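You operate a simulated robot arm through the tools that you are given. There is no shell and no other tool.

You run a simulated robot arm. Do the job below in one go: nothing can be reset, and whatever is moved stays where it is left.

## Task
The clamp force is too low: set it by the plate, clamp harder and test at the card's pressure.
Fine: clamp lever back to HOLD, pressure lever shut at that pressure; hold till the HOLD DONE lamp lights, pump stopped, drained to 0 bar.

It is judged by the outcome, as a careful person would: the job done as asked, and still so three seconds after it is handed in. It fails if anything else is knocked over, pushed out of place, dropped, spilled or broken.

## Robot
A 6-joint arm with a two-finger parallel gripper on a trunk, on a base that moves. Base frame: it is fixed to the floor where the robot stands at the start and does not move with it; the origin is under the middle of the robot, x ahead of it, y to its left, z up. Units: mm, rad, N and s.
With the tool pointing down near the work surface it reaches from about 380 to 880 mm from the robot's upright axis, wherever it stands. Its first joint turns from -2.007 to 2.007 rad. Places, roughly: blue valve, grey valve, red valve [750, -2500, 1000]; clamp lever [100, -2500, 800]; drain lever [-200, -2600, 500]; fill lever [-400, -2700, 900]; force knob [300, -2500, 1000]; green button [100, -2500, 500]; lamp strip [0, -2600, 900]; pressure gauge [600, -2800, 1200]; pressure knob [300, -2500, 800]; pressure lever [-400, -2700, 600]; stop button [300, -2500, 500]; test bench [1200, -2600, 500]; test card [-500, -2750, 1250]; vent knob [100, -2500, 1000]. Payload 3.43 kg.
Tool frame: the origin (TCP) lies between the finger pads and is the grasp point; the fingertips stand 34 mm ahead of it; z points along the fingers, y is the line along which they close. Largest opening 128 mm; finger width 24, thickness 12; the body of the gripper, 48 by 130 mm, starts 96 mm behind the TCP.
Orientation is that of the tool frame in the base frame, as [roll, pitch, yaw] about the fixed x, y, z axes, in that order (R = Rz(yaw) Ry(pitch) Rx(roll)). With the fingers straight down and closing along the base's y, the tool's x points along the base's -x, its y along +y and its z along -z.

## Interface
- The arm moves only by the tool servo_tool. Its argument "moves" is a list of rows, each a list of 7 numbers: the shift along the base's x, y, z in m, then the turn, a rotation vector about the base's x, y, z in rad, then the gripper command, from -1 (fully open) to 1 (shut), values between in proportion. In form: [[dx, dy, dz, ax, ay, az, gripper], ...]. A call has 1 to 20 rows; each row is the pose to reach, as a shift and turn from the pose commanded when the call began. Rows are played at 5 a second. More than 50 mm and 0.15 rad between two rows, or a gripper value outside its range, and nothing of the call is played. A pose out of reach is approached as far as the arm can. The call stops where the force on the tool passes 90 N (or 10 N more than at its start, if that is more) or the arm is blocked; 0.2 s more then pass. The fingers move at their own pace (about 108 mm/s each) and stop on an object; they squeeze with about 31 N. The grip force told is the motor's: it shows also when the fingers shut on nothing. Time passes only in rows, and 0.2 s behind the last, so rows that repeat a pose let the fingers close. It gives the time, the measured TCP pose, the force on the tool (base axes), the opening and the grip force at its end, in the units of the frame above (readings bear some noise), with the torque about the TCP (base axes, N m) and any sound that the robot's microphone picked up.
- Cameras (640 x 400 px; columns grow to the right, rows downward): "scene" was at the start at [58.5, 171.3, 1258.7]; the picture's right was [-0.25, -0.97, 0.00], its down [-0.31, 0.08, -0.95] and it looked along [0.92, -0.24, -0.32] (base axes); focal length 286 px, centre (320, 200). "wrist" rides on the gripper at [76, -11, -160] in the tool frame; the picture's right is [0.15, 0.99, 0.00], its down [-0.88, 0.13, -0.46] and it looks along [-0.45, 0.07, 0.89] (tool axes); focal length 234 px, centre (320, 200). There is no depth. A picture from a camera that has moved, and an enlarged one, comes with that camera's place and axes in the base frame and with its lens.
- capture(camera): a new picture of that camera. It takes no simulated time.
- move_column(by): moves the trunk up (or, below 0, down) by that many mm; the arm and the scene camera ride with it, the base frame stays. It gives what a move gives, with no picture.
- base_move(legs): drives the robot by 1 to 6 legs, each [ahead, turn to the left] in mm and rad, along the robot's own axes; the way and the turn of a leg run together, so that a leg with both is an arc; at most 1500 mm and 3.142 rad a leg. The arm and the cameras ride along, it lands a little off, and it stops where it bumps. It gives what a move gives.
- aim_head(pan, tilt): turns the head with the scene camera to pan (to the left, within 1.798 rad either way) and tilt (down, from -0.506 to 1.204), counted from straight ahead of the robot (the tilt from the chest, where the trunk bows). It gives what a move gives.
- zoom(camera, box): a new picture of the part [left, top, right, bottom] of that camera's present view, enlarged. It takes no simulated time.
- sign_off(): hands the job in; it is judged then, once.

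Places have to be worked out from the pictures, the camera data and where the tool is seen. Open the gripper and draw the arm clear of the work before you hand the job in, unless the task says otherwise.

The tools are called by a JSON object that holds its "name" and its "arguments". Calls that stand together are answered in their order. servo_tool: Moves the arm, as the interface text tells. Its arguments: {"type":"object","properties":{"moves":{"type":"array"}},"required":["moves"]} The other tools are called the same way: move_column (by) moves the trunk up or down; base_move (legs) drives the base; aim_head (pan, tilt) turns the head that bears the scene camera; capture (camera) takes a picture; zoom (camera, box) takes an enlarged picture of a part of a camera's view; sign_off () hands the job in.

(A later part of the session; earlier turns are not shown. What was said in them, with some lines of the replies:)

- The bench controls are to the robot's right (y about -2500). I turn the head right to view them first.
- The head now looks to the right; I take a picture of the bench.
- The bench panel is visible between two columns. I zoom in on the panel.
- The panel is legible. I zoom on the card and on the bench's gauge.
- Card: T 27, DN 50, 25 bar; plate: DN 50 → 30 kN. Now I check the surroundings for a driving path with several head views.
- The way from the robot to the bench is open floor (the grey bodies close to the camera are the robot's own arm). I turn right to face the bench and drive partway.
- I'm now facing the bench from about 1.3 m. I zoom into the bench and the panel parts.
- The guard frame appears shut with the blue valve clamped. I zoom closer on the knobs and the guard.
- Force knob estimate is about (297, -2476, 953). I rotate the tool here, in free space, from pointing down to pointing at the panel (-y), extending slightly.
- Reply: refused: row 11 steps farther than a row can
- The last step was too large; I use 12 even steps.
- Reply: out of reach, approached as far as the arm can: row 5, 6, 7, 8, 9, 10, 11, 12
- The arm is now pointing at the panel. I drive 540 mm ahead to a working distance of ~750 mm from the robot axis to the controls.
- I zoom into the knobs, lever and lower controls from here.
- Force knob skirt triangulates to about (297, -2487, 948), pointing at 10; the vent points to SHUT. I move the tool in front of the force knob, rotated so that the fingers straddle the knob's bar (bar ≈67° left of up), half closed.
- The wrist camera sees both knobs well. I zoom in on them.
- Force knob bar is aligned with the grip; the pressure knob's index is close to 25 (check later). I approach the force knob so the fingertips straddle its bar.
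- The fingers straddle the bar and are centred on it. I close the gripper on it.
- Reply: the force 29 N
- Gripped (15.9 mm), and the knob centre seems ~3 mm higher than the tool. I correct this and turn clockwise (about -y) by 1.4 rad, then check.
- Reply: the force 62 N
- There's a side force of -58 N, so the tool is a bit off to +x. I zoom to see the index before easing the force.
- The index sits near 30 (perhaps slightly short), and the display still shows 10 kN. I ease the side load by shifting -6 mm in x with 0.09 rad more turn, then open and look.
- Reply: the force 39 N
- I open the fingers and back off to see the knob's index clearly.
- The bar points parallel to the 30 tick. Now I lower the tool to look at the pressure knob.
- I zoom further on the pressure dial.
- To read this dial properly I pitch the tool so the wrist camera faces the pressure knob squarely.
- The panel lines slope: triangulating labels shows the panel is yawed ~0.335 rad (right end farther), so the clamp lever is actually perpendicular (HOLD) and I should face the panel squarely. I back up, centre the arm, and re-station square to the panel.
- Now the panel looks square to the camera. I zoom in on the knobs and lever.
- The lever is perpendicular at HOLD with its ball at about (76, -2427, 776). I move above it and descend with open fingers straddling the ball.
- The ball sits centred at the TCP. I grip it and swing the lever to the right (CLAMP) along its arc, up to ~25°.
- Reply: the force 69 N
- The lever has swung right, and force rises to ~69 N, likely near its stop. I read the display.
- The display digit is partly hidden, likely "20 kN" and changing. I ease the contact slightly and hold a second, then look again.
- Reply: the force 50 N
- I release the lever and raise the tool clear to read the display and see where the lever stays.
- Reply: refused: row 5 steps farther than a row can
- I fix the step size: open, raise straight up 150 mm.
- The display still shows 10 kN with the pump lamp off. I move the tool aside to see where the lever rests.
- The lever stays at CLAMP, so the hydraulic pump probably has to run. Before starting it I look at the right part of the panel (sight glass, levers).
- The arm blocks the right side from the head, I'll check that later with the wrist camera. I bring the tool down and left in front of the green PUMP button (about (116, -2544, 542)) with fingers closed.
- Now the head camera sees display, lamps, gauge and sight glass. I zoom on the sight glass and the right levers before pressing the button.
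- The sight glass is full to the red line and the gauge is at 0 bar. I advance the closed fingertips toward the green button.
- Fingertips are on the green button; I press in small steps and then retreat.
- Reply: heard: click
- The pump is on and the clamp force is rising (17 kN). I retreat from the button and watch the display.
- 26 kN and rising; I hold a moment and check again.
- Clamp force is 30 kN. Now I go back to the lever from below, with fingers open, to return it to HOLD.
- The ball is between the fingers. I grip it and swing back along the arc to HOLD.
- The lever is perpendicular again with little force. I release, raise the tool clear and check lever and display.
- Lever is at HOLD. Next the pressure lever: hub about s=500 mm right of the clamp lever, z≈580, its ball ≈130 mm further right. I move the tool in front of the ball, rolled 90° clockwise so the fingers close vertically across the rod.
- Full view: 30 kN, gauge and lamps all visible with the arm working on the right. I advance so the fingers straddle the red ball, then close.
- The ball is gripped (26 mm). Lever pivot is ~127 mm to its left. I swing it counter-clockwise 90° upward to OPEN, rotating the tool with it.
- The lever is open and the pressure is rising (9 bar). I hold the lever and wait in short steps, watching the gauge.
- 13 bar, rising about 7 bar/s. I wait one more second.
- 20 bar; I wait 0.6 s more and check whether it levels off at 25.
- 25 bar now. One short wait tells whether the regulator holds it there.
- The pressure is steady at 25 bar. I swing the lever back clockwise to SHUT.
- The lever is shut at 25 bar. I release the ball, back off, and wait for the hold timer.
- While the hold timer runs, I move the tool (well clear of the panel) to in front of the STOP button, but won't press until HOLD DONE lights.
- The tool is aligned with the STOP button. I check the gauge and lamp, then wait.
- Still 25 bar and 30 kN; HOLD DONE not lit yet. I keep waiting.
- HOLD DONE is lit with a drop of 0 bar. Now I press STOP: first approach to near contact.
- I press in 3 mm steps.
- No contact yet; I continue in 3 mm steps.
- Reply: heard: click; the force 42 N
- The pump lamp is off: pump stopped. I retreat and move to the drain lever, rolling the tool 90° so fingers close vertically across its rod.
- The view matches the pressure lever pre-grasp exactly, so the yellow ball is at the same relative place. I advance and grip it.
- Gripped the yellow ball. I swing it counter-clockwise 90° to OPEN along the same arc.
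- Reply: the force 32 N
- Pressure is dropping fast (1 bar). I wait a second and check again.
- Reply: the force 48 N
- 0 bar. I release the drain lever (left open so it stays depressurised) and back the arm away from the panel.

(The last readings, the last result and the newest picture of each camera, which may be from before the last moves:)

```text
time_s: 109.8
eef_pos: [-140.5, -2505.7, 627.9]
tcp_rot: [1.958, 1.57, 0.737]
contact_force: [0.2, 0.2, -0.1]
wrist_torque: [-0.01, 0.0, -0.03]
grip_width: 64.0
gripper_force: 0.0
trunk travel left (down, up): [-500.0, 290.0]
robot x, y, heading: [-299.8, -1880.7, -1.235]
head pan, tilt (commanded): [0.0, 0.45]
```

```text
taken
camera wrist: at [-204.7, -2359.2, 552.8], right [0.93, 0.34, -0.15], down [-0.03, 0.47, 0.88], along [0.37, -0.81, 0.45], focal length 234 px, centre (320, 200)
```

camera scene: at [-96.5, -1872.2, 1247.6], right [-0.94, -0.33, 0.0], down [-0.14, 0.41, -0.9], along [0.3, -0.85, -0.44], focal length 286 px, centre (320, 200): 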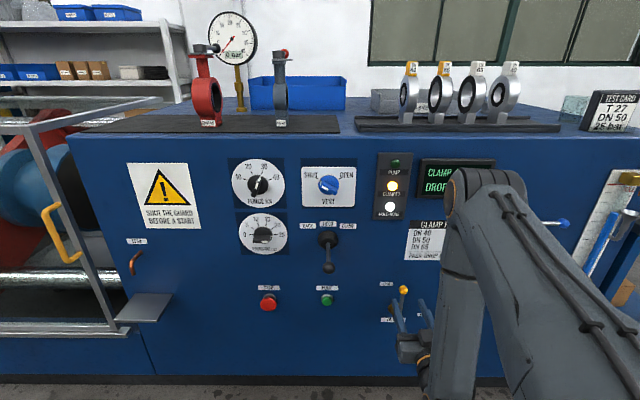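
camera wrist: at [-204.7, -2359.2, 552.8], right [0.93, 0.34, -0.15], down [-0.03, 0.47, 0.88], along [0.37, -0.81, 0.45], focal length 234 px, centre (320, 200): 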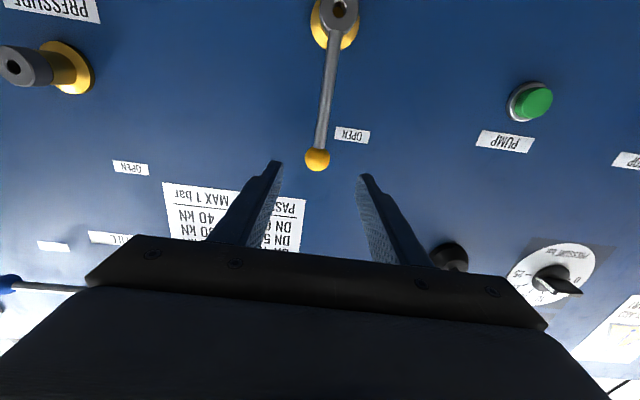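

The lever stands at OPEN. I drive the base back 350 mm so the arm is clear and inspect everything.

{"name": "base_move", "arguments": {"legs": [[-400, 0]]}}

{"name": "servo_tool", "arguments": {"moves": [[0, 0, -0.045, 0, 0, 0, -0.5], [0, 0, -0.09, 0, 0, 0, -1], [0, 0, -0.135, 0, 0, 0, -1]]}}

{"name": "capture", "arguments": {"camera": "scene"}}

{"name": "zoom", "arguments": {"camera": "scene", "box": [200, 30, 560, 290]}}

{"name": "zoom", "arguments": {"camera": "scene", "box": [340, 120, 560, 270]}}

```text
time_s: 112.3
eef_pos: [-272.1, -2130.9, 628.6]
tcp_rot: [1.723, 1.57, 0.506]
contact_force: [-0.4, -0.1, -0.9]
wrist_torque: [0.02, 0.0, 0.0]
grip_width: 64.0
gripper_force: 0.0
trunk travel left (down, up): [-500.0, 290.0]
robot x, y, heading: [-433.3, -1509.1, -1.229]
head pan, tilt (commanded): [0.0, 0.45]
```

```text
time_s: 113.1
eef_pos: [-270.5, -2133.1, 492.2]
tcp_rot: [0.975, 1.568, -0.243]
contact_force: [0.1, -0.2, -0.4]
wrist_torque: [0.01, 0.0, -0.01]
grip_width: 127.9
gripper_force: 0.1
trunk travel left (down, up): [-500.0, 290.0]
robot x, y, heading: [-437.5, -1506.0, -1.23]
head pan, tilt (commanded): [0.0, 0.45]
```

```text
taken
camera scene: at [-230.0, -1496.8, 1247.6], right [-0.94, -0.34, 0.0], down [-0.15, 0.41, -0.9], along [0.3, -0.85, -0.44], focal length 286 px, centre (320, 200)
```

scene: 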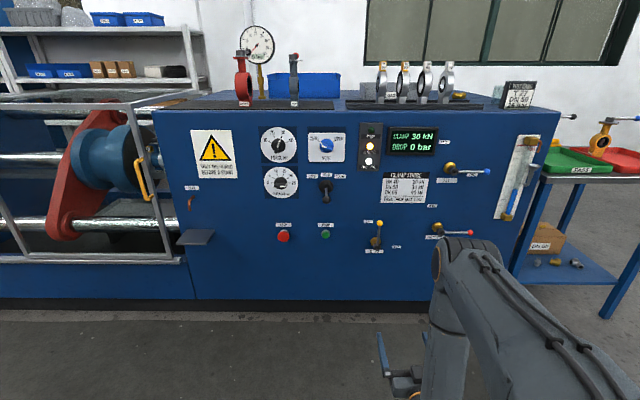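

```text
1.54 times, centred on (380, 160) of scene
camera zoom: at [-230.0, -1496.8, 1247.6], right [-0.94, -0.34, 0.0], down [-0.15, 0.41, -0.9], along [0.3, -0.85, -0.44], focal length 440 px, centre (228, 262)
```

zoom: 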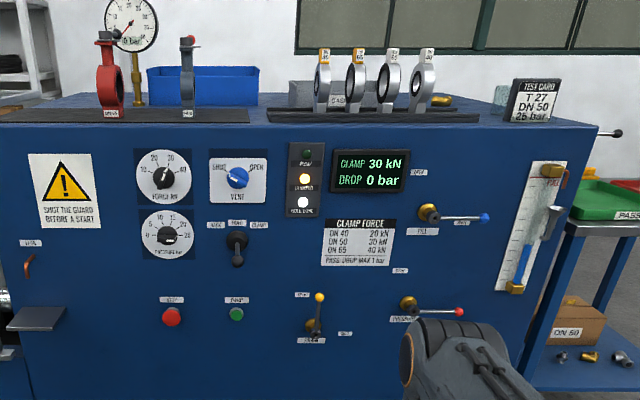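

```text
2.67 times, centred on (450, 195) of scene
camera zoom: at [-230.0, -1496.8, 1247.6], right [-0.94, -0.34, 0.0], down [-0.15, 0.41, -0.9], along [0.3, -0.85, -0.44], focal length 764 px, centre (-27, 213)
```

zoom: 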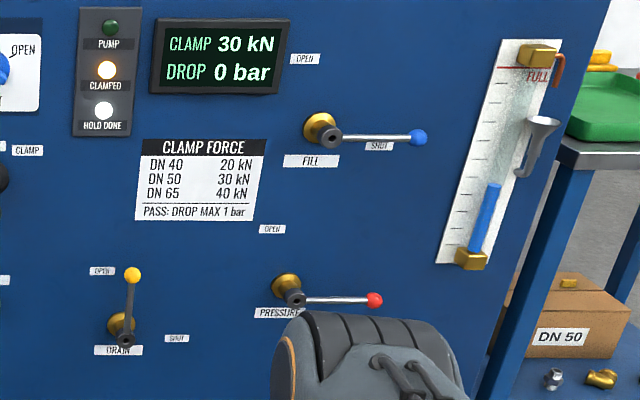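

Everything reads as required: 30 kN, drop 0 bar, pump lamp off, HOLD DONE lit, clamp lever HOLD, pressure lever shut, and the water column is draining. I wait a few seconds and verify it stays so.

{"name": "servo_tool", "arguments": {"moves": [[0, 0, 0, 0, 0, 0, -1], [0, 0, 0, 0, 0, 0, -1], [0, 0, 0, 0, 0, 0, -1], [0, 0, 0, 0, 0, 0, -1], [0, 0, 0, 0, 0, 0, -1], [0, 0, 0, 0, 0, 0, -1], [0, 0, 0, 0, 0, 0, -1], [0, 0, 0, 0, 0, 0, -1], [0, 0, 0, 0, 0, 0, -1], [0, 0, 0, 0, 0, 0, -1], [0, 0, 0, 0, 0, 0, -1], [0, 0, 0, 0, 0, 0, -1], [0, 0, 0, 0, 0, 0, -1], [0, 0, 0, 0, 0, 0, -1], [0, 0, 0, 0, 0, 0, -1], [0, 0, 0, 0, 0, 0, -1], [0, 0, 0, 0, 0, 0, -1], [0, 0, 0, 0, 0, 0, -1], [0, 0, 0, 0, 0, 0, -1], [0, 0, 0, 0, 0, 0, -1]]}}

{"name": "zoom", "arguments": {"camera": "scene", "box": [200, 10, 420, 150]}}

{"name": "zoom", "arguments": {"camera": "scene", "box": [340, 120, 560, 270]}}

{"name": "zoom", "arguments": {"camera": "scene", "box": [240, 120, 400, 250]}}

{"name": "capture", "arguments": {"camera": "scene"}}

```text
time_s: 117.3
eef_pos: [-271.6, -2131.8, 492.8]
tcp_rot: [1.709, 1.569, 0.489]
contact_force: [0.1, -0.1, 0.1]
wrist_torque: [0.05, -0.03, 0.0]
grip_width: 127.9
gripper_force: 0.1
trunk travel left (down, up): [-500.0, 290.0]
robot x, y, heading: [-436.4, -1504.8, -1.231]
head pan, tilt (commanded): [0.0, 0.45]
```

```text
2.86 times, centred on (310, 80) of scene
camera zoom: at [-230.0, -1496.8, 1247.6], right [-0.94, -0.34, 0.0], down [-0.15, 0.41, -0.9], along [0.3, -0.85, -0.44], focal length 818 px, centre (349, 543)
```

zoom: 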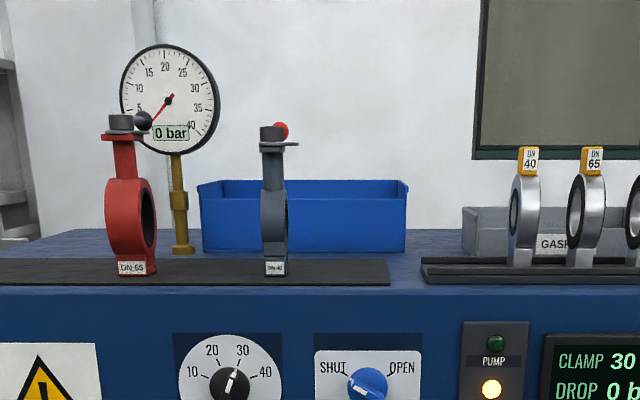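

```text
2.67 times, centred on (450, 195) of scene
camera zoom: at [-230.0, -1496.8, 1247.6], right [-0.94, -0.34, 0.0], down [-0.15, 0.41, -0.9], along [0.3, -0.85, -0.44], focal length 764 px, centre (-27, 213)
```

zoom: 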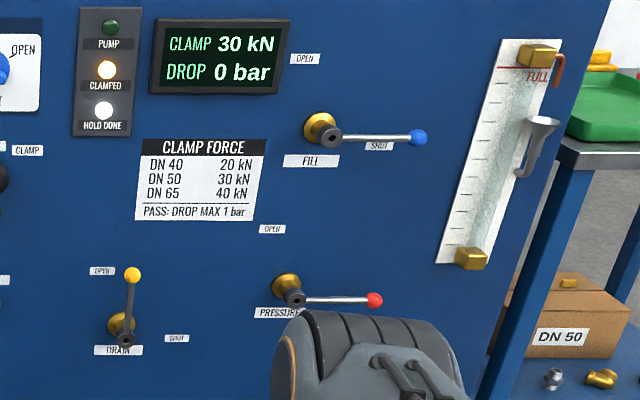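

```text
3.08 times, centred on (320, 185) of scene
camera zoom: at [-230.0, -1496.8, 1247.6], right [-0.94, -0.34, 0.0], down [-0.15, 0.41, -0.9], along [0.3, -0.85, -0.44], focal length 881 px, centre (320, 246)
```

zoom: 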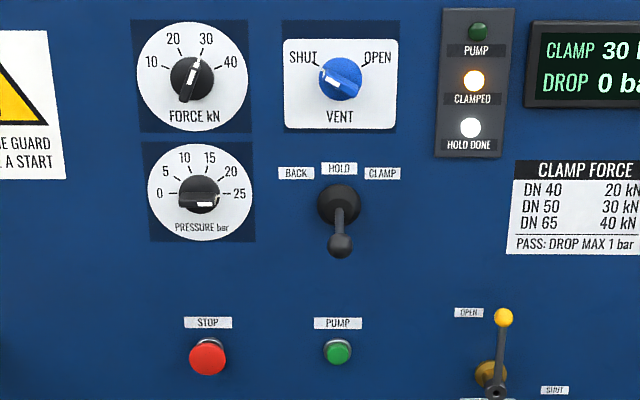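

```text
taken
camera scene: at [-230.0, -1496.8, 1247.6], right [-0.94, -0.34, 0.0], down [-0.15, 0.41, -0.9], along [0.3, -0.85, -0.44], focal length 286 px, centre (320, 200)
```

scene: 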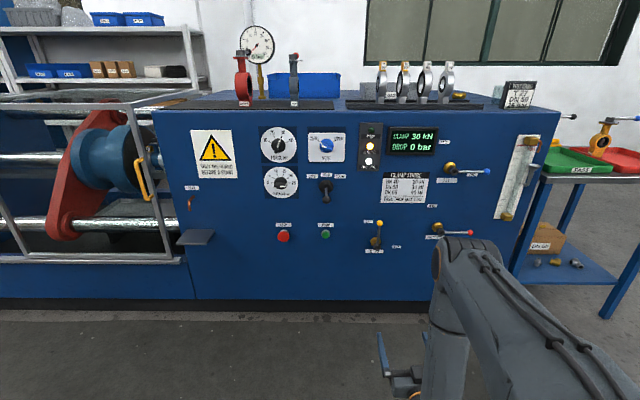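

Everything holds four seconds later: 30 kN clamped, clamp lever at HOLD, pressure lever shut, HOLD DONE lit with a 0 bar drop, pump off and the gauge at 0 bar. The sight glass has emptied, the gripper is open and clear, and nothing was disturbed, so I hand the job in.

{"name": "sign_off", "arguments": {}}

```text
The job is handed in.
```

The valve passed its test at the card's pressure: held at 25 bar until HOLD DONE lit, with a drop of 0 bar (the plate allows up to 1 bar).

- **Clamp:** I set the force knob to 30 kN for the card's DN 50, as the plate gives. I clamped up from 10 to 30 kN and put the clamp lever back at HOLD. The display still read 30 kN when I handed in.
- **Pressure:** The pressure knob was already at 25. I shut the pressure lever once the gauge held steady at 25 bar.
- **After the hold:** I stopped the pump and drained to 0 bar, where the gauge stayed.

I left the drain lever open, and the sight glass has emptied, so refill before another test. The gripper is open and the robot has backed off from the panel. Nothing was knocked over or spilled that I could see.
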